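You operate a simulated robot arm through the tools that you are given. There is no shell and no other tool.

Carry out the task below with a simulated robot arm. There is one attempt and no reset: what you move stays moved.

JOB
Fit the job card's die, press the cream cloth button and put it in the tray marked Pressed.
Fine: turn the die plate to Press, pull the lever, turn back to Load; the die stays in the plate, the card where it lies. Where these are worked on the way, their far stop is far enough and under half their travel is too little: die plate.

Only the result counts: the job must be done as asked and must still hold three seconds after the hand-in. Knocking over, shifting, dropping, spilling or breaking anything else fails it. Flat cloth is picked up by pressing the open fingertips on it (5 to 10 N) and closing them slowly along it; thin cloth reads only 2 to 8 mm in the jaws.

ROBOT AND FRAMES
A 6-joint arm with a two-finger gripper, fixed in place. Base frame: the origin is at the foot of the arm, x ahead of it, y to its left, z up; the work surface is at about z = 0.8. Readings come in m, degrees, newtons and seconds.
With the tool pointing down near the work surface it reaches from about 0.36 to 0.86 m from the base axis. Its first joint turns from -166.0 to 166.0 degrees. Payload 2.45 kg.
The TCP is the grasp point between the finger pads, 0.02 m short of the fingertips. In the tool frame z runs along the fingers and y along their closing line. Largest opening 0.14 m; the body of the gripper starts 0.168 m behind the TCP.
Orientation is told as [roll, pitch, yaw] about the base's x, y, z axes, in that order, counted from this pose: with the fingers straight down and closing along the base's y, the tool's x points along the base's -x, its y along +y and its z along -z.

CONTROLS
- The arm moves only by the tool send_rows. Its argument "series" is a list of rows, each a list of 7 numbers: the shift along the tool's x, y, z in mm, then the turn, a rotation vector about the tool's x, y, z in degrees, then the gripper command, from -1 (fully open) to 1 (shut), values between in proportion. In form: [[dx, dy, dz, rx, ry, rz, fingers], ...]. A call has 1 to 20 rows; each row shifts and turns the commanded pose from where the row before left it, along the tool's axes as they then stand. Rows are played at 5 a second. More than 0.05 m and 8.6 degrees between two rows, or a gripper value outside its range, and nothing of the call is played. Where a pose cannot be reached the arm comes as near as it can. A force on the tool above 40 N (or 10 N above the force at the start of the call, whichever is more), or a blocked arm, ends the call early, and 0.2 s more pass. Each finger travels about 0.045 m/s and halts on what it meets, pressing with about 33 N; the grip force reading is that of the motor and also rises with nothing between the fingers. The clock runs only during rows and for 0.2 s after the last one: add rows that do not move to give the fingers time. The reply holds the time, the measured pose of the TCP, the force on the tool along the base axes, the opening and the grip force, in the units named above and with some noise, with the torque about the TCP (base axes, N m) and any sound that the robot's microphone picked up.
- Cameras (640 x 400 px; columns grow to the right, rows downward): "scene" is fixed at [0.2254, -0.6555, 1.5368]; the picture's right is [0.41, -0.91, 0.00], its down [-0.63, -0.28, -0.72] and it looks along [0.66, 0.30, -0.69] (base axes); focal length 214 px, centre (320, 200). "wrist" rides on the gripper at [0.078, 0.011, -0.209] in the tool frame; the picture's right is [-0.14, 0.99, 0.00], its down [-0.92, -0.13, -0.37] and it looks along [-0.36, -0.05, 0.93] (tool axes); focal length 280 px, centre (320, 200). There is no depth. A picture from a camera that has moved, and an enlarged one, comes with that camera's place and axes in the base frame and with its lens. The place of the scene camera against the robot may be out by one fixed shift of up to 0.012 m in any direction.
- camera(camera): a new picture of that camera. No time passes.
- move_column(by): slides the trunk up (or, below 0, down) by that many m; the arm rides with it, the base frame stays. It gives what a move gives, with no picture.
- close_up(camera, box): a new picture of the part [left, top, right, bottom] of that camera's present view, enlarged. No time passes.
- hand_in(): hands the job in; it is judged then, once.

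Nothing tells you positions but the pictures and the camera data. Unless the task says otherwise, let go and move clear before handing in.

The tools are called after "Call:" as a command line: name --pt "numbers of a row" for each row, then --argument value for the rest, lists and objects as JSON in quotes. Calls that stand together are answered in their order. send_rows: Moves the arm, as the interface text tells. Its arguments: {"type":"object","properties":{"series":{"type":"array","items":{"type":"array","items":{"type":"number"}}}},"required":["series"]} The other tools are called the same way: move_column (by) slides the trunk up or down; camera (camera) takes a picture; close_up (camera, box) takes an enlarged picture of a part of a camera's view; hand_in () hands the job in.

At the start:

```text
t: 0.0
ee_pos: [0.4852, -0.3209, 1.3508]
tcp_rot: [0.1, 0.0, 0.0]
force: [0.3, -0.5, 0.1]
ft_torque: [0.02, -0.01, -0.01]
gripper_width: 0.1402
finger_force: 0.0
trunk travel left (down, up): [-0.1, 0.13]
```

scene: 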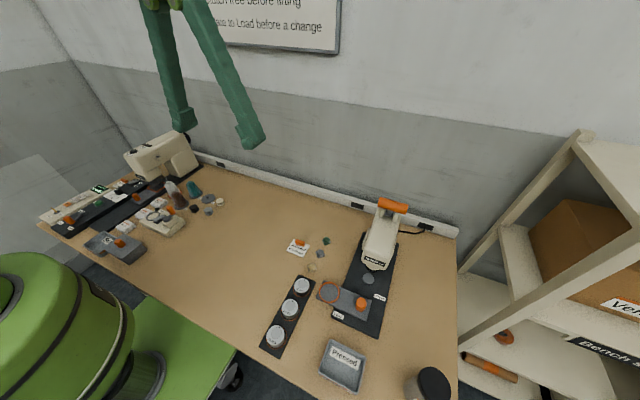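
wrist: 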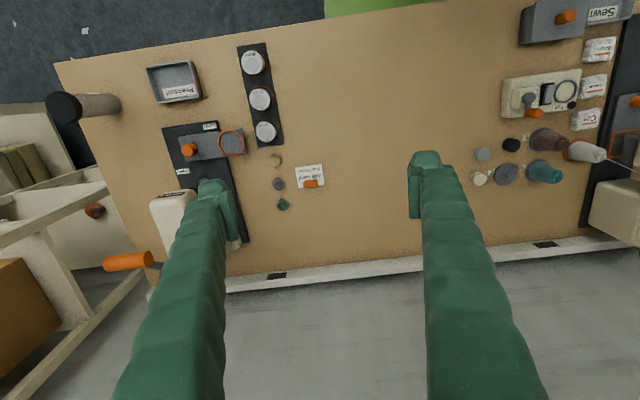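

I see a bench with a button press (die plate with orange knob, lever with orange handle), three white dies on a dark rack, a job card, three small buttons and a "Pressed" tray. I'll take close-ups first to read the card and labels.

Call:
close_up --camera "scene" --box '[240, 180, 460, 400]'

Call:
close_up --camera "wrist" --box '[130, 30, 350, 230]'

Call:
close_up --camera "scene" --box '[270, 220, 350, 280]'

Call:
close_up --camera "scene" --box '[200, 0, 350, 60]'

Call:
close_up --camera "wrist" --box '[230, 40, 340, 220]'

```text
1.82 times, centred on (350, 290) of scene
camera zoom: at [0.2254, -0.6555, 1.5368], right [0.41, -0.91, 0.0], down [-0.63, -0.28, -0.72], along [0.66, 0.3, -0.69], focal length 390 px, centre (266, 36)
```

zoom: 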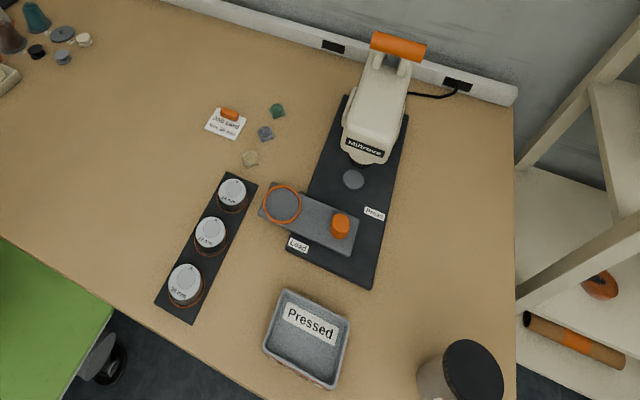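

```text
2.00 times, centred on (240, 130) of wrist
camera zoom: at [0.4084, -0.3103, 1.5598], right [0.14, 0.99, 0.0], down [0.92, -0.13, 0.37], along [0.36, -0.05, -0.93], focal length 561 px, centre (480, 340)
```

zoom: 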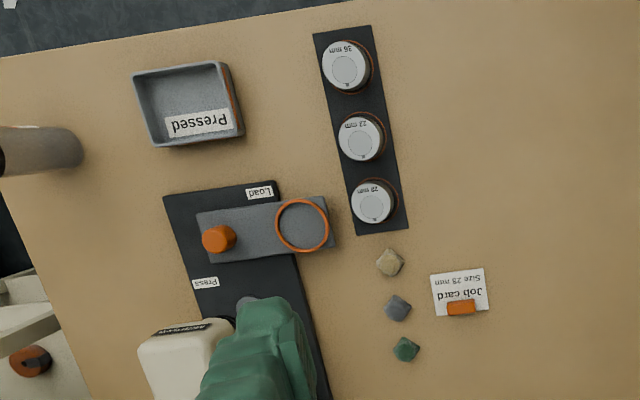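

```text
6.67 times, centred on (310, 250) of scene
camera zoom: at [0.2254, -0.6555, 1.5368], right [0.41, -0.91, 0.0], down [-0.63, -0.28, -0.72], along [0.66, 0.3, -0.69], focal length 1430 px, centre (387, -133)
```

zoom: 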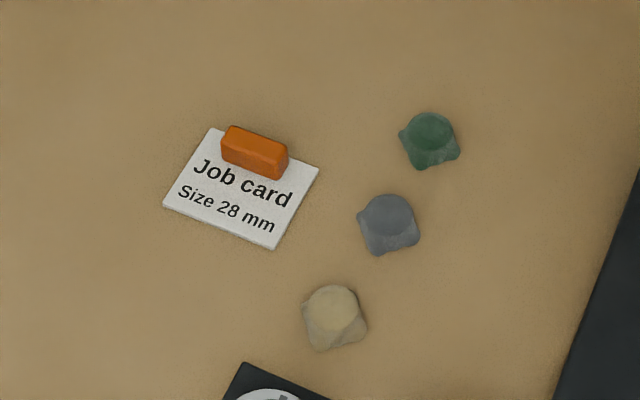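

```text
4.27 times, centred on (275, 30) of scene
camera zoom: at [0.2254, -0.6555, 1.5368], right [0.41, -0.91, 0.0], down [-0.63, -0.28, -0.72], along [0.66, 0.3, -0.69], focal length 915 px, centre (512, 925)
```

zoom: 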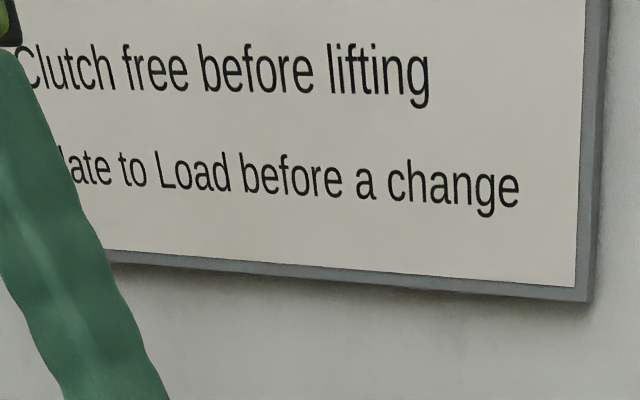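

```text
2.22 times, centred on (285, 130) of wrist
camera zoom: at [0.4084, -0.3103, 1.5598], right [0.14, 0.99, 0.0], down [0.92, -0.13, 0.37], along [0.36, -0.05, -0.93], focal length 623 px, centre (398, 356)
```

zoom: 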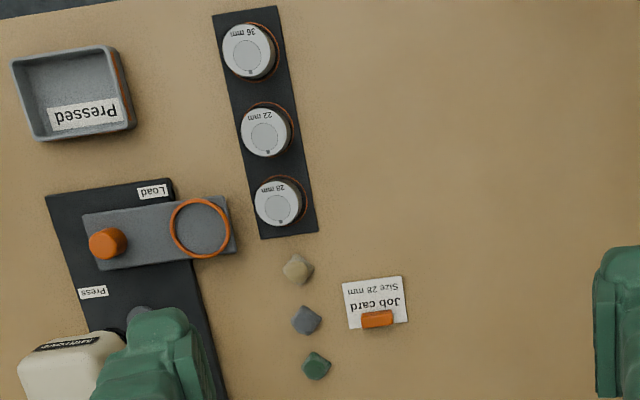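

The card asks for 28 mm, and the die nearest the cream button seems to be marked 28 mm. I'll move the wrist camera over the press area for a closer survey before touching anything.

Call:
send_rows --pt "20 -40 8 0 0 0 -1" --pt "20 -40 8 0 0 0 -1" --pt "20 -40 8 0 0 0 -1" --pt "20 -40 8 0 0 0 -1" --pt "20 -40 8 0 0 0 -1" --pt "25 -40 10 0 0 0 -1" --pt "0 0 0 0 0 0 -1"

Call:
camera --camera "wrist"

Call:
camera --camera "scene"

```text
t: 1.6
ee_pos: [0.3609, -0.5613, 1.3006]
tcp_rot: [0.0, 0.0, 0.0]
force: [0.4, 0.0, -0.2]
ft_torque: [-0.02, 0.02, 0.0]
gripper_width: 0.1401
finger_force: 0.0
trunk travel left (down, up): [-0.1, 0.13]
```

```text
taken
camera wrist: at [0.2828, -0.5505, 1.5107], right [0.14, 0.99, 0.0], down [0.92, -0.13, 0.37], along [0.37, -0.05, -0.93], focal length 280 px, centre (320, 200)
```

wrist: 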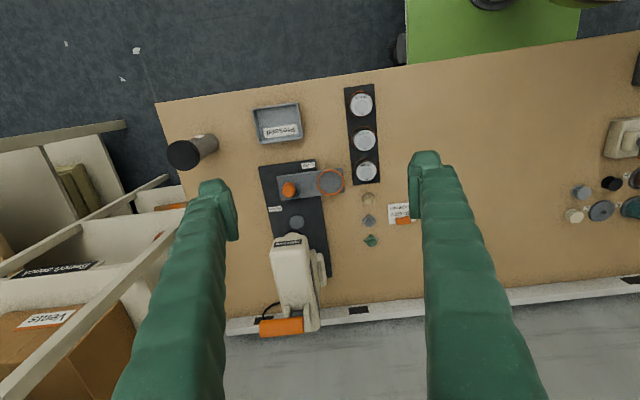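

```text
taken
```

scene: 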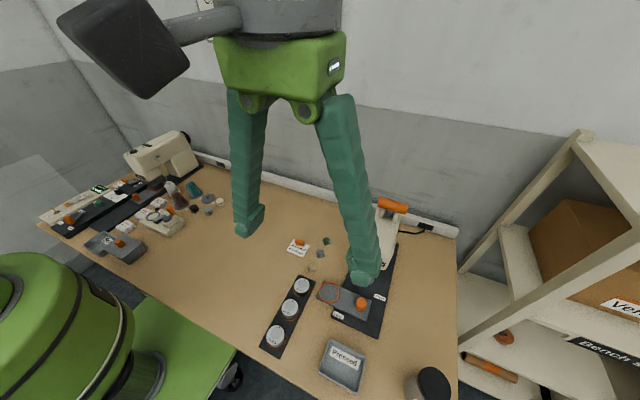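

The wrist view now shows the press, plate, dies, buttons and tray together. I'll enlarge the relevant parts for reading and measuring.

Call:
close_up --camera "wrist" --box '[240, 80, 440, 205]'

Call:
close_up --camera "wrist" --box '[240, 150, 400, 250]'

Call:
close_up --camera "wrist" --box '[230, 200, 390, 350]'

Call:
close_up --camera "wrist" --box '[340, 80, 420, 190]'

Call:
close_up --camera "scene" --box '[310, 270, 400, 340]'

Call:
close_up --camera "scene" --box '[250, 270, 330, 360]'

```text
3.20 times, centred on (340, 142) of wrist
camera zoom: at [0.2828, -0.5505, 1.5107], right [0.14, 0.99, 0.0], down [0.92, -0.13, 0.37], along [0.37, -0.05, -0.93], focal length 897 px, centre (256, 384)
```

zoom: 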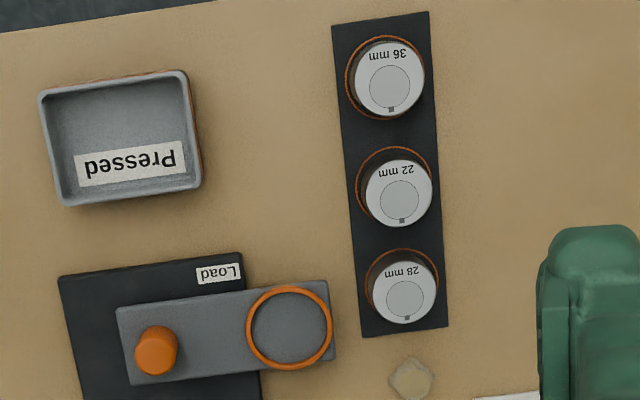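

```text
4.00 times, centred on (320, 200) of wrist
camera zoom: at [0.2828, -0.5505, 1.5107], right [0.14, 0.99, 0.0], down [0.92, -0.13, 0.37], along [0.37, -0.05, -0.93], focal length 1122 px, centre (320, 200)
```

zoom: 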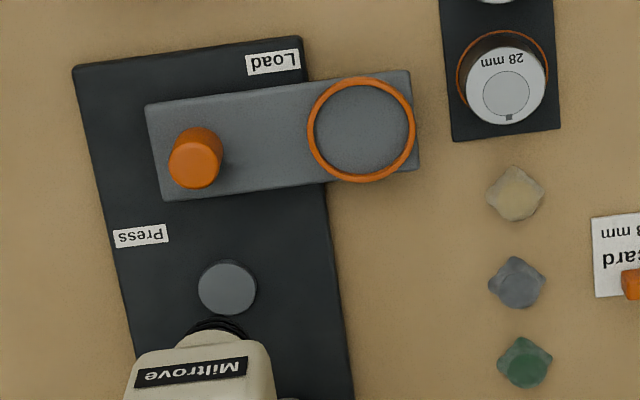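

```text
2.67 times, centred on (310, 275) of wrist
camera zoom: at [0.2828, -0.5505, 1.5107], right [0.14, 0.99, 0.0], down [0.92, -0.13, 0.37], along [0.37, -0.05, -0.93], focal length 748 px, centre (347, 0)
```

zoom: 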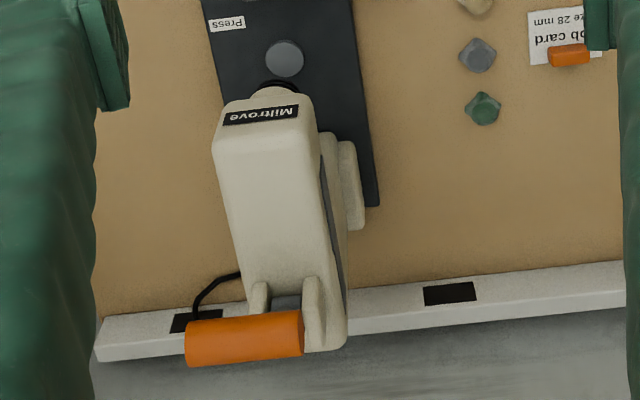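

```text
3.64 times, centred on (380, 135) of wrist
camera zoom: at [0.2828, -0.5505, 1.5107], right [0.14, 0.99, 0.0], down [0.92, -0.13, 0.37], along [0.37, -0.05, -0.93], focal length 1020 px, centre (102, 436)
```

zoom: 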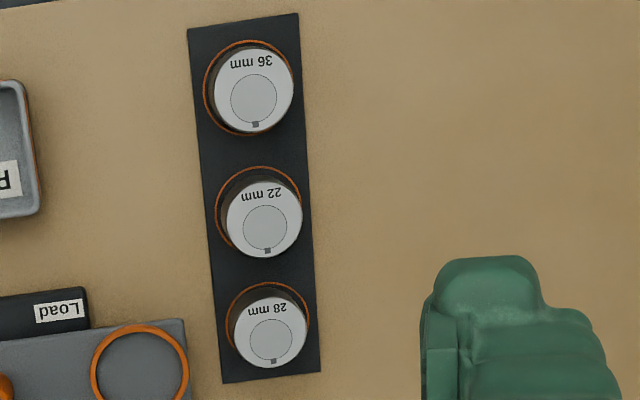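

```text
5.71 times, centred on (355, 305) of scene
camera zoom: at [0.2254, -0.6555, 1.5368], right [0.41, -0.91, 0.0], down [-0.63, -0.28, -0.72], along [0.66, 0.3, -0.69], focal length 1226 px, centre (120, -400)
```

zoom: 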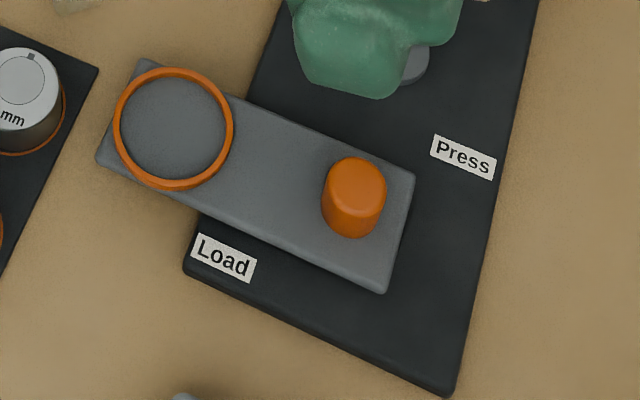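

```text
4.44 times, centred on (290, 315) of scene
camera zoom: at [0.2254, -0.6555, 1.5368], right [0.41, -0.91, 0.0], down [-0.63, -0.28, -0.72], along [0.66, 0.3, -0.69], focal length 953 px, centre (453, -311)
```

zoom: 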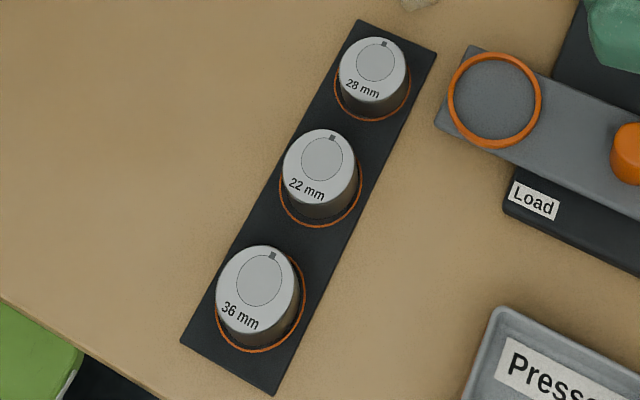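

The seat ring and the press's anvil are equally far from the orange knob, so the die plate pivots at the knob. The lever handle is a bar standing above the press head at about (0.63, -0.66, 1.16). Next I'll tilt the camera to see the press and lever from the side.

Call:
send_rows --pt "-30 30 0 0 0 0 -1" --pt "-30 30 0 0 0 0 -1" --pt "-30 30 0 0 0 0 -1" --pt "-30 30 0 0 0 0 -1" --pt "-29 28 0 0 0 0 -1" --pt "0 0 0 7.5 0 0 -1" --pt "0 0 0 7.5 0 0 -1" --pt "0 0 0 7.5 0 0 -1" --pt "0 0 0 7.5 0 0 -1" --pt "0 0 0 7.5 0 0 -1" --pt "0 0 0 7.5 0 0 -1" --pt "0 0 0 0 0 0 -1"

Call:
camera --camera "wrist"

```text
t: 4.2
ee_pos: [0.5092, -0.414, 1.301]
tcp_rot: [-45.1, 0.0, -0.1]
force: [-0.6, 0.6, -0.2]
ft_torque: [-0.02, 0.0, -0.02]
gripper_width: 0.1399
finger_force: 0.0
trunk travel left (down, up): [-0.1, 0.13]
```

```text
taken
camera wrist: at [0.4324, -0.2575, 1.4416], right [0.14, 0.7, -0.7], down [0.92, 0.17, 0.35], along [0.37, -0.69, -0.62], focal length 280 px, centre (320, 200)
```

wrist: 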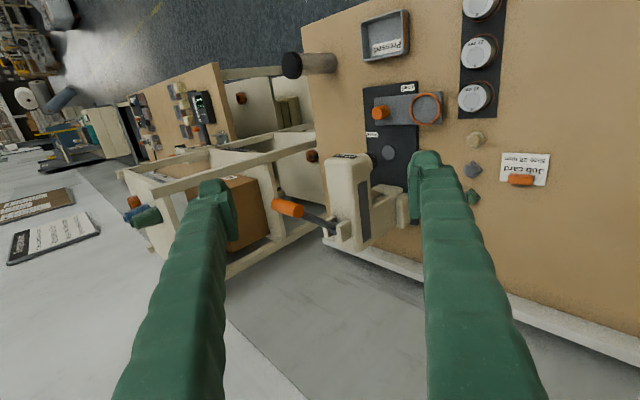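

Call:
close_up --camera "wrist" --box '[250, 130, 440, 260]'

Call:
close_up --camera "wrist" --box '[350, 70, 510, 180]'

Call:
close_up --camera "wrist" --box '[450, 0, 560, 220]'

```text
3.08 times, centred on (345, 195) of wrist
camera zoom: at [0.4324, -0.2575, 1.4416], right [0.14, 0.7, -0.7], down [0.92, 0.17, 0.35], along [0.37, -0.69, -0.62], focal length 863 px, centre (243, 215)
```

zoom: 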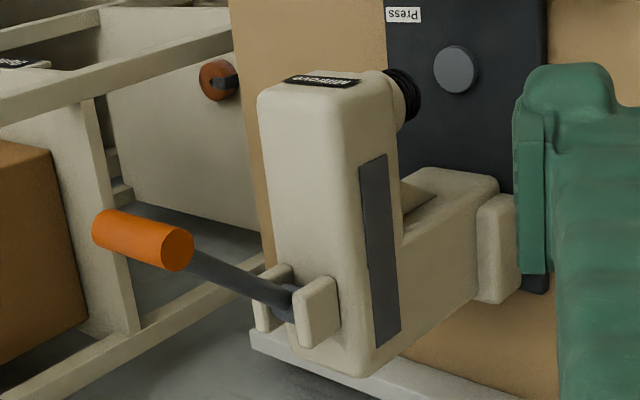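

```text
3.64 times, centred on (430, 125) of wrist
camera zoom: at [0.4324, -0.2575, 1.4416], right [0.14, 0.7, -0.7], down [0.92, 0.17, 0.35], along [0.37, -0.69, -0.62], focal length 1020 px, centre (-80, 473)
```

zoom: 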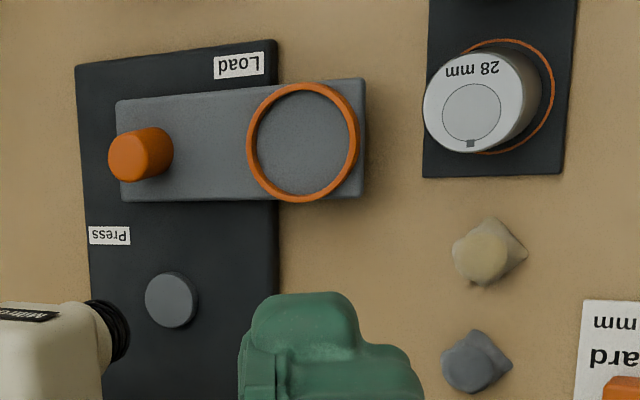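

```text
1.82 times, centred on (505, 110) of wrist
camera zoom: at [0.4324, -0.2575, 1.4416], right [0.14, 0.7, -0.7], down [0.92, 0.17, 0.35], along [0.37, -0.69, -0.62], focal length 510 px, centre (-16, 364)
```

zoom: 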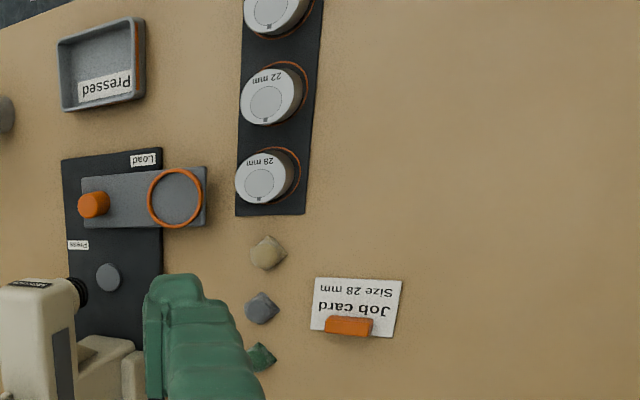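

The lever pivots at the rear top of the press at about (0.72, -0.66, 1.04), and its T-bar handle leans forward and swings forward and down. I take the 28 mm die to be at about (0.489, -0.4615), with its top near z 0.824. I'll straighten the tool and hover above the die with the fingers narrowed to check alignment.

Call:
send_rows --pt "0 0 0 -7.5 0 0 -1" --pt "0 0 0 -7.5 0 0 -1" --pt "0 0 0 -7.5 0 0 -1" --pt "0 0 0 -7.5 0 0 -1" --pt "0 0 0 -7.5 0 0 -1" --pt "0 0 0 -7.5 0 0 -0.143" --pt "2.5 -5.9 40 0 0 0 -0.143" --pt "2.5 -5.9 40 0 0 0 -0.143" --pt "2.5 -5.9 40 0 0 0 -0.143" --pt "2.5 -5.9 40 0 0 0 -0.143" --pt "2.5 -5.9 40 0 0 0 -0.143" --pt "2.5 -5.9 40 0 0 0 -0.143" --pt "2.5 -5.9 40 0 0 0 -0.143" --pt "2.5 -5.9 40 0 0 0 -0.143" --pt "0 0 0 0 0 0 -0.143"

Call:
camera --camera "wrist"

Call:
camera --camera "scene"

```text
t: 7.4
ee_pos: [0.4896, -0.4631, 0.9809]
tcp_rot: [0.0, 0.0, 0.1]
force: [0.0, 0.4, -0.8]
ft_torque: [-0.03, 0.0, 0.0]
gripper_width: 0.0801
finger_force: 0.2
trunk travel left (down, up): [-0.1, 0.13]
```

```text
taken
camera wrist: at [0.4124, -0.4519, 1.1898], right [0.14, 0.99, 0.0], down [0.92, -0.13, 0.37], along [0.37, -0.05, -0.93], focal length 280 px, centre (320, 200)
```

wrist: 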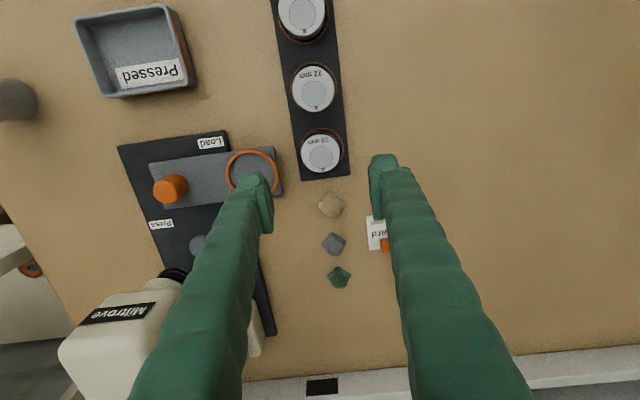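

```text
taken
```

scene: 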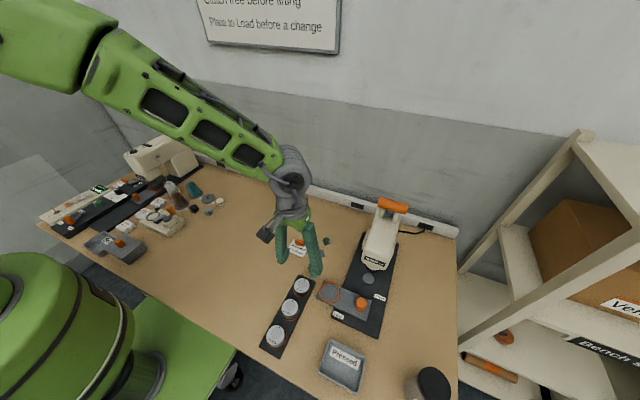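

The tool hovers about 15 cm above the 28 mm die. I'll enlarge to refine the die, ring and button positions.

Call:
close_up --camera "wrist" --box '[220, 110, 380, 210]'

Call:
close_up --camera "wrist" --box '[120, 120, 280, 220]'

Call:
close_up --camera "wrist" --box '[300, 180, 380, 230]'

Call:
close_up --camera "scene" --box '[190, 0, 350, 60]'

```text
4.00 times, centred on (300, 160) of wrist
camera zoom: at [0.4124, -0.4519, 1.1898], right [0.14, 0.99, 0.0], down [0.92, -0.13, 0.37], along [0.37, -0.05, -0.93], focal length 1122 px, centre (400, 360)
```

zoom: 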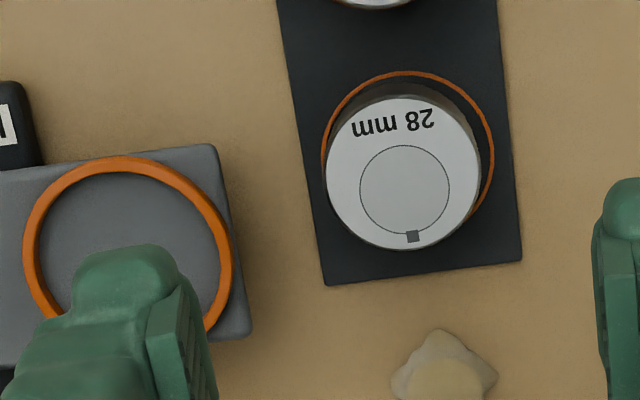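

```text
4.00 times, centred on (200, 170) of wrist
camera zoom: at [0.4124, -0.4519, 1.1898], right [0.14, 0.99, 0.0], down [0.92, -0.13, 0.37], along [0.37, -0.05, -0.93], focal length 1122 px, centre (800, 320)
```

zoom: 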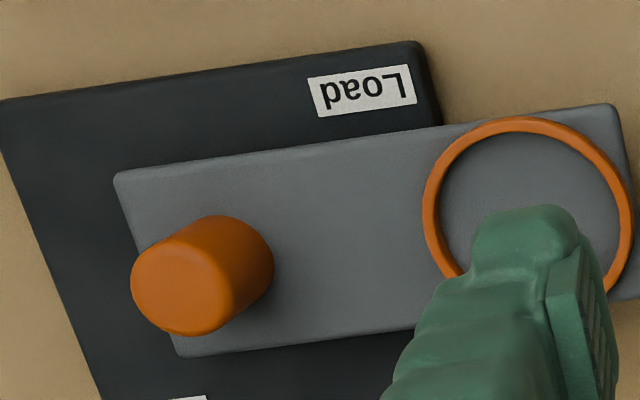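

```text
8.00 times, centred on (340, 205) of wrist
camera zoom: at [0.4124, -0.4519, 1.1898], right [0.14, 0.99, 0.0], down [0.92, -0.13, 0.37], along [0.37, -0.05, -0.93], focal length 2243 px, centre (160, 160)
```

zoom: 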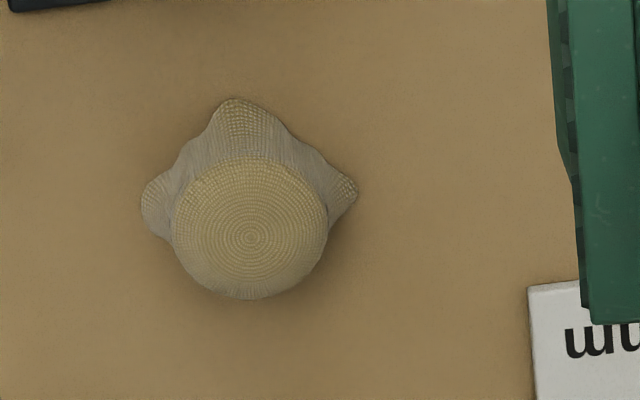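

```text
4.00 times, centred on (270, 30) of scene
camera zoom: at [0.2254, -0.6555, 1.5368], right [0.41, -0.91, 0.0], down [-0.63, -0.28, -0.72], along [0.66, 0.3, -0.69], focal length 858 px, centre (520, 880)
```

zoom: 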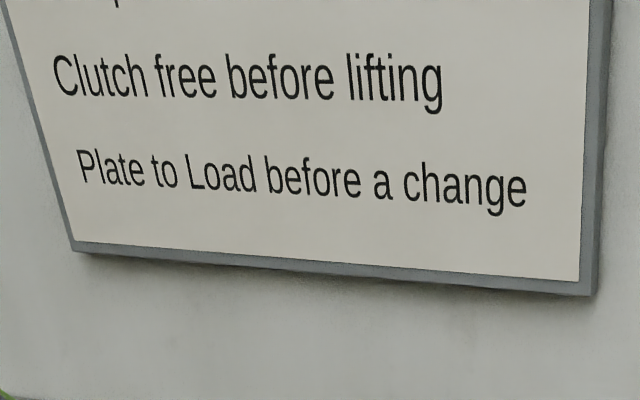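

The die is at about (0.490, -0.4614) with a diameter of about 50 mm. The plate's edge is at y about -0.521, so I narrow the fingers to 66 mm, descend partway and check again.

Call:
send_rows --pt "0 1.5 0 0 0 0 0.057" --pt "0 0 35 0 0 0 0.057" --pt "0 0 35 0 0 0 0.057" --pt "0 0 35 0 0 0 0.057" --pt "0 0 0 0 0 0 0.057"

Call:
camera --camera "wrist"

Call:
close_up --camera "scene" --box '[250, 230, 370, 310]'

```text
t: 8.6
ee_pos: [0.4907, -0.4615, 0.8747]
tcp_rot: [-0.1, 0.0, 0.0]
force: [0.2, -0.3, -0.2]
ft_torque: [0.02, 0.03, -0.01]
gripper_width: 0.0661
finger_force: 0.1
trunk travel left (down, up): [-0.1, 0.13]
```

```text
taken
camera wrist: at [0.4133, -0.4499, 1.0842], right [0.14, 0.99, 0.0], down [0.92, -0.13, 0.37], along [0.37, -0.05, -0.93], focal length 280 px, centre (320, 200)
```

wrist: 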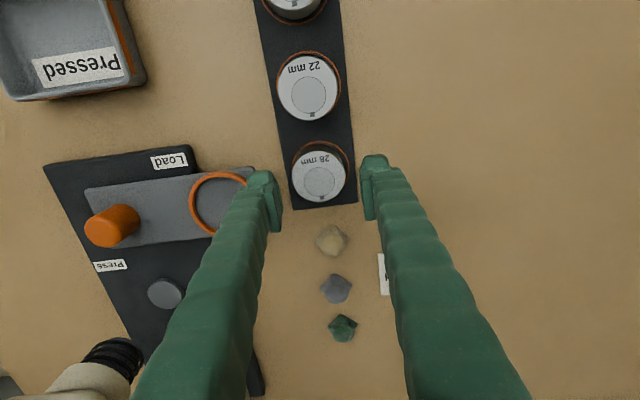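

```text
5.00 times, centred on (310, 270) of scene
camera zoom: at [0.2254, -0.6555, 1.5368], right [0.41, -0.91, 0.0], down [-0.63, -0.28, -0.72], along [0.66, 0.3, -0.69], focal length 1072 px, centre (370, -150)
```

zoom: 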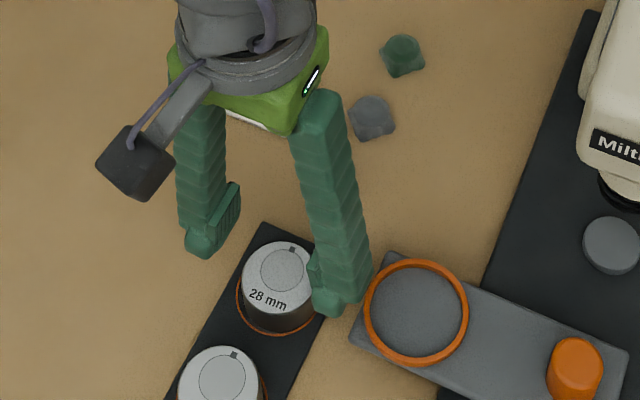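

The fingers straddle the die with the -y finger between the die and the plate. I'll enlarge to check clearance before lowering.

Call:
close_up --camera "wrist" --box '[240, 120, 400, 230]'

```text
3.64 times, centred on (320, 175) of wrist
camera zoom: at [0.4133, -0.4499, 1.0842], right [0.14, 0.99, 0.0], down [0.92, -0.13, 0.37], along [0.37, -0.05, -0.93], focal length 1020 px, centre (320, 291)
```

zoom: 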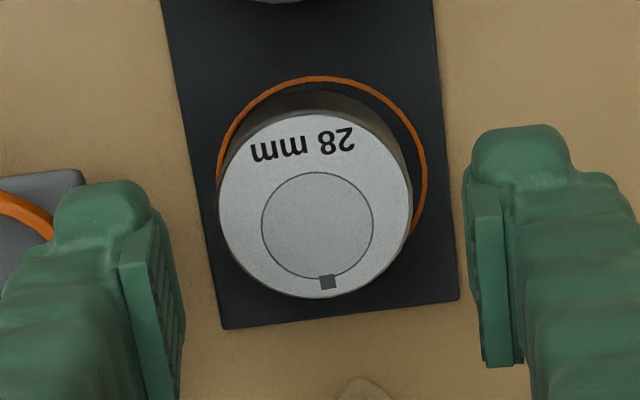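

The die is centred between the fingers. I'll lower the tips to about z 0.81 and close on the die.

Call:
send_rows --pt "0 0 22 0 0 0 0.057" --pt "0 0 22 0 0 0 0.057" --pt "0 0 0 0 0 0 0.057" --pt "0 0 0 0 0 0 0.2" --pt "0 0 0 0 0 0 0.3" --pt "0 0 0 0 0 0 0.6" --pt "0 0 0 0 0 0 1" --pt "0 0 0 0 0 0 1"

Call:
camera --camera "wrist"

```text
t: 10.4
ee_pos: [0.49, -0.4599, 0.8309]
tcp_rot: [-0.1, 0.0, 0.1]
force: [1.6, -0.9, 0.7]
ft_torque: [-0.04, -0.06, -0.04]
gripper_width: 0.0498
finger_force: 33.1
trunk travel left (down, up): [-0.1, 0.13]
```

```text
taken
camera wrist: at [0.4133, -0.4493, 1.0405], right [0.14, 0.99, 0.0], down [0.92, -0.13, 0.37], along [0.36, -0.05, -0.93], focal length 280 px, centre (320, 200)
```

wrist: 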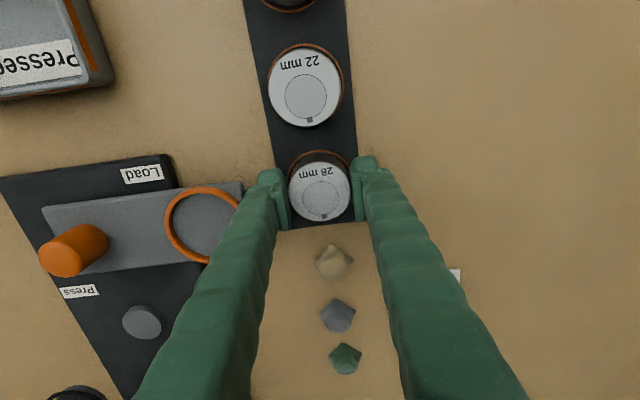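

The die is gripped at 49.8 mm. I'll lift it and carry it over the plate's seat ring.

Call:
send_rows --pt "0 0 -15 0 0 0 1" --pt "0 0 -25 0 0 0 1" --pt "0 0 -25 0 0 0 1" --pt "-6 -40 0 0 0 0 1" --pt "-7 -40 0 0 0 0 1" --pt "0 -15 0 0 0 0 1" --pt "0 0 0 0 0 0 1"

Call:
camera --camera "wrist"

Call:
close_up --camera "scene" --box '[270, 240, 390, 320]'

```text
t: 12.0
ee_pos: [0.5044, -0.5545, 0.8955]
tcp_rot: [-0.1, -0.1, -0.1]
force: [0.3, 0.2, -2.6]
ft_torque: [-0.01, 0.02, -0.02]
gripper_width: 0.0493
finger_force: 32.6
trunk travel left (down, up): [-0.1, 0.13]
```

```text
taken
camera wrist: at [0.4268, -0.5433, 1.1051], right [0.14, 0.99, 0.0], down [0.92, -0.13, 0.37], along [0.36, -0.05, -0.93], focal length 280 px, centre (320, 200)
```

wrist: 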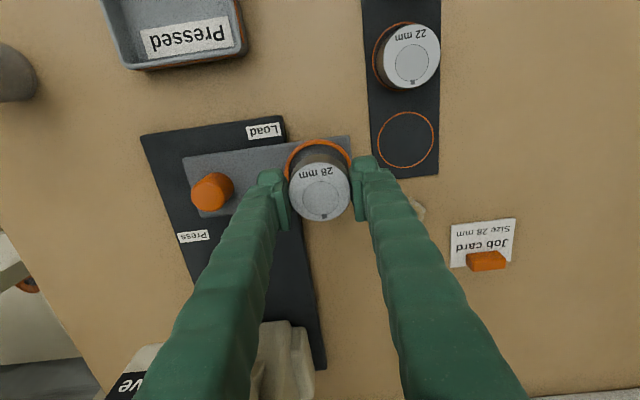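

```text
5.00 times, centred on (330, 280) of scene
camera zoom: at [0.2254, -0.6555, 1.5368], right [0.41, -0.91, 0.0], down [-0.63, -0.28, -0.72], along [0.66, 0.3, -0.69], focal length 1072 px, centre (270, -200)
```

zoom: 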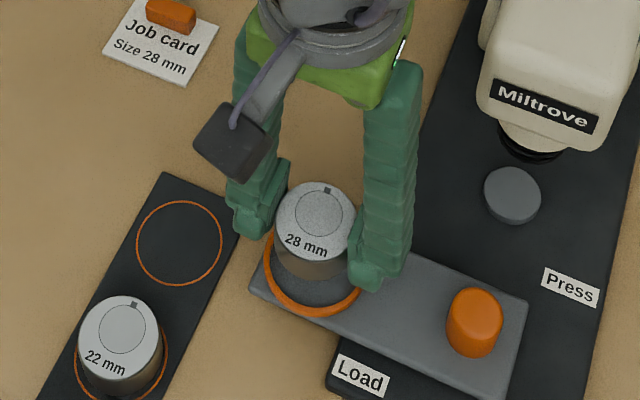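

The die hangs over the ring. I'll enlarge to check the centring before lowering.

Call:
close_up --camera "wrist" --box '[240, 120, 400, 230]'

Call:
close_up --camera "scene" --box '[310, 265, 350, 305]'

```text
3.64 times, centred on (320, 175) of wrist
camera zoom: at [0.4268, -0.5433, 1.1051], right [0.14, 0.99, 0.0], down [0.92, -0.13, 0.37], along [0.36, -0.05, -0.93], focal length 1020 px, centre (320, 291)
```

zoom: 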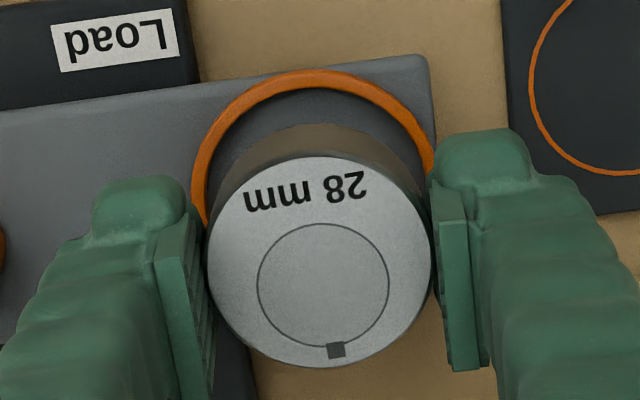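

```text
10.00 times, centred on (330, 285) of scene
camera zoom: at [0.2254, -0.6555, 1.5368], right [0.41, -0.91, 0.0], down [-0.63, -0.28, -0.72], along [0.66, 0.3, -0.69], focal length 2145 px, centre (220, -650)
```

zoom: 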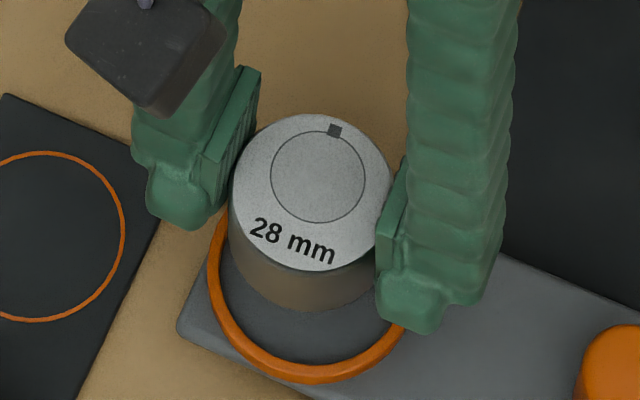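

The die needs about 1.5 mm of correction in x and y. I'll shift it and lower gently until contact.

Call:
send_rows --pt "1.5 -1.2 0 0 0 0 1" --pt "0 0 15 0 0 0 1" --pt "0 0 13 0 0 0 1" --pt "0 0 4 0 0 0 1" --pt "0 0 0 0 0 0 1"

Call:
close_up --camera "scene" --box '[310, 265, 350, 305]'

Call:
close_up --camera "wrist" --box '[240, 120, 400, 230]'

```text
t: 13.2
ee_pos: [0.5018, -0.556, 0.8642]
tcp_rot: [-0.1, 0.0, -0.1]
force: [-0.2, -0.3, -2.8]
ft_torque: [-0.03, 0.02, -0.03]
gripper_width: 0.0494
finger_force: 32.7
trunk travel left (down, up): [-0.1, 0.13]
```

```text
10.00 times, centred on (330, 285) of scene
camera zoom: at [0.2254, -0.6555, 1.5368], right [0.41, -0.91, 0.0], down [-0.63, -0.28, -0.72], along [0.66, 0.3, -0.69], focal length 2145 px, centre (220, -650)
```

zoom: 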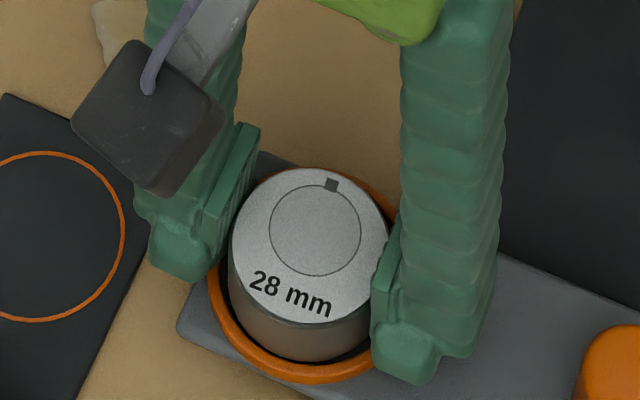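

```text
3.64 times, centred on (320, 175) of wrist
camera zoom: at [0.4243, -0.5444, 1.0736], right [0.14, 0.99, 0.0], down [0.92, -0.13, 0.37], along [0.36, -0.05, -0.93], focal length 1020 px, centre (320, 291)
```

zoom: 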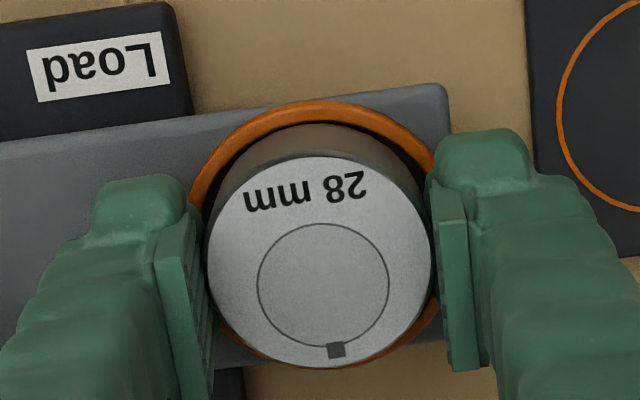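

The die sits centred inside the ring. I'll lower in small steps until I feel contact.

Call:
send_rows --pt "0 0 3 0 0 0 1" --pt "0 0 2 0 0 0 1" --pt "0 0 2 0 0 0 1" --pt "0 0 0 0 0 0 1"

```text
t: 14.2
ee_pos: [0.5028, -0.5555, 0.8578]
tcp_rot: [0.0, 0.0, -0.1]
force: [-0.4, -0.1, -2.4]
ft_torque: [-0.02, -0.03, 0.0]
gripper_width: 0.0493
finger_force: 32.9
trunk travel left (down, up): [-0.1, 0.13]
```

Call:
send_rows --pt "0 0 2 0 0 0 1" --pt "0 0 1 0 0 0 1" --pt "0 0 0 0 0 0 1"

Call:
close_up --camera "scene" --box '[310, 265, 350, 305]'

```text
t: 15.0
ee_pos: [0.5023, -0.5551, 0.8565]
tcp_rot: [-0.1, -0.2, -0.1]
force: [0.4, 1.6, 25.8]
ft_torque: [0.05, 0.42, 0.06]
gripper_width: 0.0492
finger_force: 32.8
trunk travel left (down, up): [-0.1, 0.13]
```

```text
10.00 times, centred on (330, 285) of scene
camera zoom: at [0.2254, -0.6555, 1.5368], right [0.41, -0.91, 0.0], down [-0.63, -0.28, -0.72], along [0.66, 0.3, -0.69], focal length 2145 px, centre (220, -650)
```

zoom: 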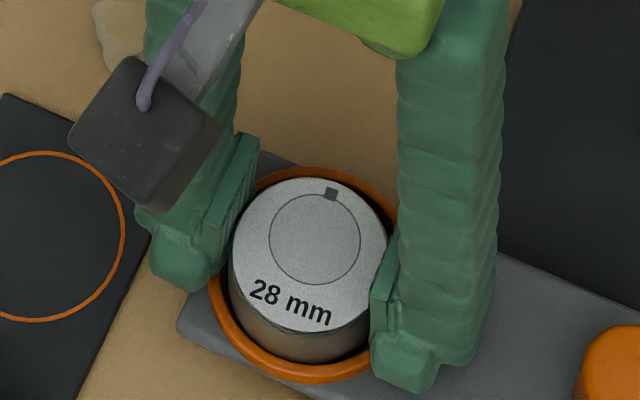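

Contact at TCP z about 0.8565. I'll look closely from the wrist to see whether the die is inside the ring before releasing.

Call:
close_up --camera "wrist" --box '[270, 130, 370, 230]'

Call:
close_up --camera "scene" --box '[318, 275, 348, 305]'

```text
4.00 times, centred on (320, 180) of wrist
camera zoom: at [0.4237, -0.5436, 1.0667], right [0.14, 0.99, 0.0], down [0.92, -0.13, 0.37], along [0.37, -0.05, -0.93], focal length 1122 px, centre (320, 280)
```

zoom: 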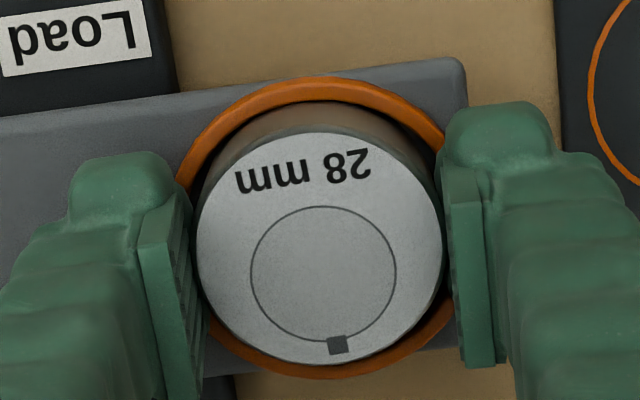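

```text
13.33 times, centred on (333, 290) of scene
camera zoom: at [0.2254, -0.6555, 1.5368], right [0.41, -0.91, 0.0], down [-0.63, -0.28, -0.72], along [0.66, 0.3, -0.69], focal length 2860 px, centre (147, -1000)
```

zoom: 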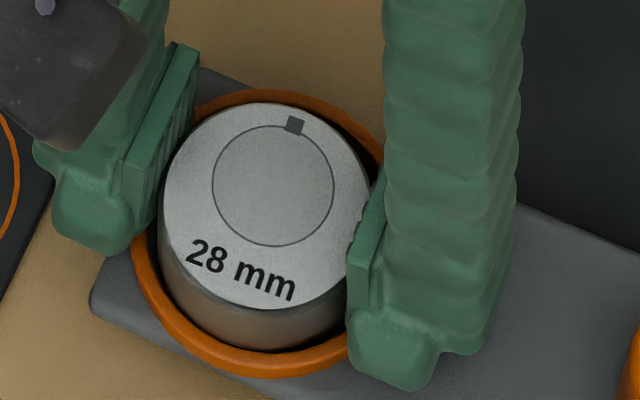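

The die looks inside the ring but about 1.5 mm toward -x, with the contact on that side. I'll lift slightly, shift +x and lower again to compare the contact height.

Call:
send_rows --pt "0 0 -4 0 0 0 1" --pt "-1.8 0 0 0 0 0 1" --pt "0 0 2 0 0 0 1" --pt "0 0 1 0 0 0 1" --pt "0 0 0 0 0 0 1"

```text
t: 16.2
ee_pos: [0.5034, -0.5547, 0.8566]
tcp_rot: [-0.2, -0.2, 0.1]
force: [-2.0, 0.9, 24.5]
ft_torque: [0.03, 0.14, -0.19]
gripper_width: 0.0494
finger_force: 32.6
trunk travel left (down, up): [-0.1, 0.13]
```

Same contact height with the torque nearly gone, so the die is on the seat floor. I'll release and lift clear.

Call:
send_rows --pt "0 0 -1 0 0 0 1" --pt "0 0 0 0 0 0 0.25" --pt "0 0 0 0 0 0 0.15" --pt "0 0 0 0 0 0 0.057" --pt "0 0 0 0 0 0 0.057" --pt "0 0 -20 0 0 0 0.057" --pt "0 0 -40 0 0 0 0.057" --pt "0 0 -40 0 0 0 0.057" --pt "0 0 0 0 0 0 0.057"

Call:
camera --camera "wrist"

Call:
close_up --camera "wrist" --box '[240, 120, 400, 220]'

Call:
close_up --camera "scene" --box '[300, 260, 380, 320]'

```text
t: 18.2
ee_pos: [0.5019, -0.5544, 0.9563]
tcp_rot: [0.0, 0.0, 0.0]
force: [-1.0, 0.5, 0.1]
ft_torque: [-0.02, 0.0, 0.0]
gripper_width: 0.0658
finger_force: 0.1
trunk travel left (down, up): [-0.1, 0.13]
```

```text
taken
camera wrist: at [0.4241, -0.5441, 1.1656], right [0.14, 0.99, 0.0], down [0.92, -0.13, 0.37], along [0.36, -0.05, -0.93], focal length 280 px, centre (320, 200)
```

wrist: 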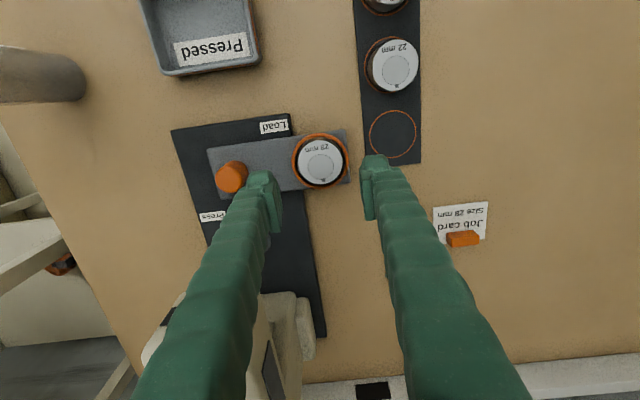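

```text
4.00 times, centred on (320, 170) of wrist
camera zoom: at [0.4241, -0.5441, 1.1656], right [0.14, 0.99, 0.0], down [0.92, -0.13, 0.37], along [0.36, -0.05, -0.93], focal length 1122 px, centre (320, 320)
```

zoom: 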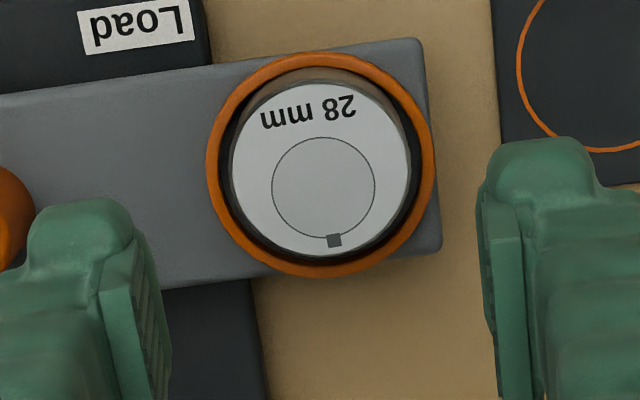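

```text
6.67 times, centred on (340, 290) of scene
camera zoom: at [0.2254, -0.6555, 1.5368], right [0.41, -0.91, 0.0], down [-0.63, -0.28, -0.72], along [0.66, 0.3, -0.69], focal length 1430 px, centre (187, -400)
```

zoom: 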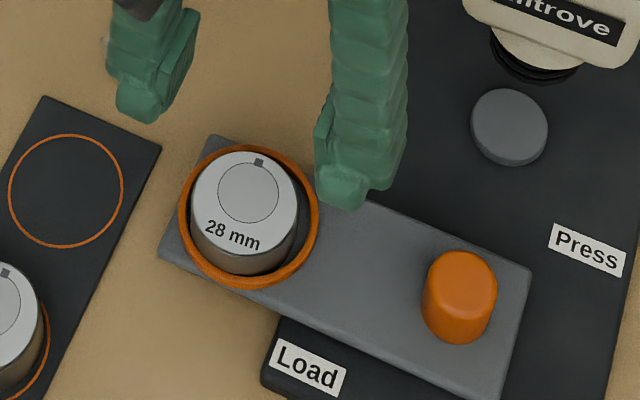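

The 28 mm die is seated in the plate ring. Next I'll go over the cream button, at about (0.575, -0.458), and look closely before grasping.

Call:
send_rows --pt "-24.4 32.2 0 0 0 0 0.057" --pt "-24.4 32.2 0 0 0 0 0.057" --pt "-24.4 32.2 0 0 0 0 0.057" --pt "0 0 36 0 0 0 0.057" --pt "0 0 0 0 0 0 0.057"

Call:
camera --camera "wrist"

Call:
close_up --camera "wrist" --box '[270, 130, 370, 200]'

Call:
close_up --camera "scene" --box '[290, 230, 340, 280]'

```text
t: 19.4
ee_pos: [0.5769, -0.4588, 0.9186]
tcp_rot: [0.0, 0.0, -0.1]
force: [0.7, 0.0, -0.6]
ft_torque: [0.05, -0.03, 0.01]
gripper_width: 0.0661
finger_force: 0.0
trunk travel left (down, up): [-0.1, 0.13]
```

```text
taken
camera wrist: at [0.4987, -0.447, 1.128], right [0.14, 0.99, 0.0], down [0.92, -0.13, 0.37], along [0.37, -0.05, -0.93], focal length 280 px, centre (320, 200)
```

wrist: 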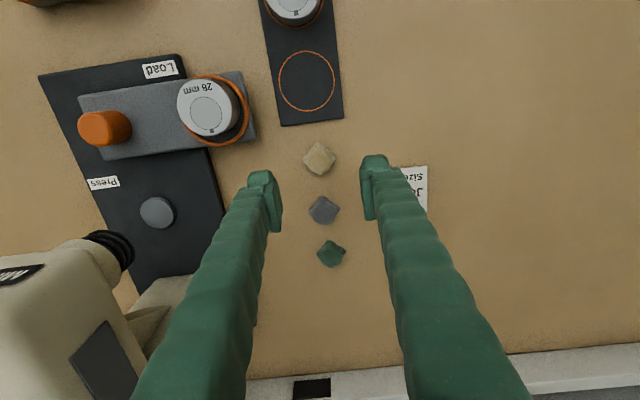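

```text
5.71 times, centred on (320, 165) of wrist
camera zoom: at [0.4987, -0.447, 1.128], right [0.14, 0.99, 0.0], down [0.92, -0.13, 0.37], along [0.37, -0.05, -0.93], focal length 1602 px, centre (320, 400)
```

zoom: 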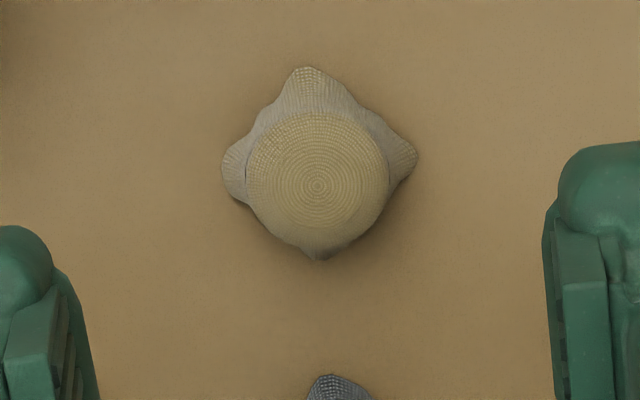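

```text
8.00 times, centred on (315, 255) of scene
camera zoom: at [0.2254, -0.6555, 1.5368], right [0.41, -0.91, 0.0], down [-0.63, -0.28, -0.72], along [0.66, 0.3, -0.69], focal length 1716 px, centre (360, -240)
```

zoom: 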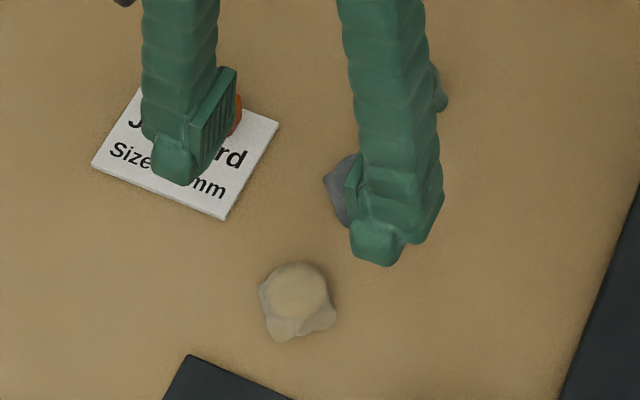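

The button's dome is 28 mm across and about 15 mm high, centred at about (0.5737, -0.4584), with its cloth points toward ±x and ±y. I'll yaw the gripper 45° so the fingers close on the flanks between the points.

Call:
send_rows --pt "3 0 0 0 0 7.5 0.143" --pt "0 0 0 0 0 7.5 0.143" --pt "0 0 0 0 0 7.5 0.143" --pt "0 0 0 0 0 7.5 0.143" --pt "0 0 0 0 0 7.5 0.2" --pt "0 0 0 0 0 7.5 0.257" --pt "0 0 30 0 0 0 0.257" --pt "0 0 0 0 0 0 0.257"

Call:
camera --camera "wrist"

Call:
close_up --camera "wrist" --box '[270, 130, 370, 210]'

```text
t: 21.2
ee_pos: [0.5743, -0.4586, 0.8892]
tcp_rot: [0.0, -0.1, -45.0]
force: [-0.9, 0.0, 0.0]
ft_torque: [0.02, 0.0, 0.02]
gripper_width: 0.0519
finger_force: 0.0
trunk travel left (down, up): [-0.1, 0.13]
```

```text
taken
camera wrist: at [0.5273, -0.3961, 1.0992], right [0.8, 0.6, 0.0], down [0.56, -0.74, 0.37], along [0.22, -0.29, -0.93], focal length 280 px, centre (320, 200)
```

wrist: 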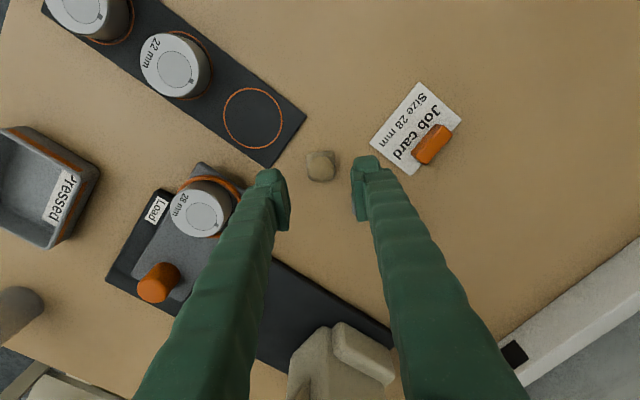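

```text
5.00 times, centred on (320, 170) of wrist
camera zoom: at [0.5273, -0.3961, 1.0992], right [0.8, 0.6, 0.0], down [0.56, -0.74, 0.37], along [0.22, -0.29, -0.93], focal length 1402 px, centre (320, 350)
```

zoom: 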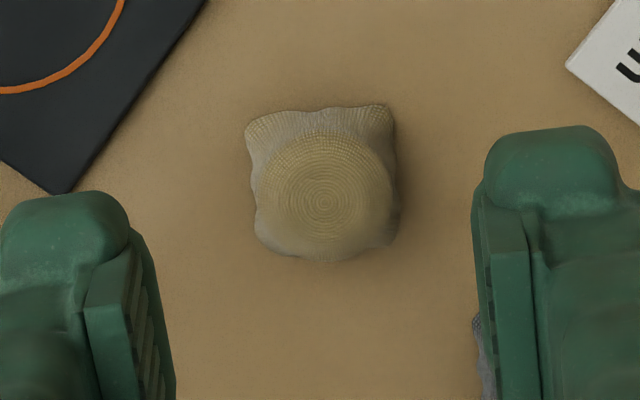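

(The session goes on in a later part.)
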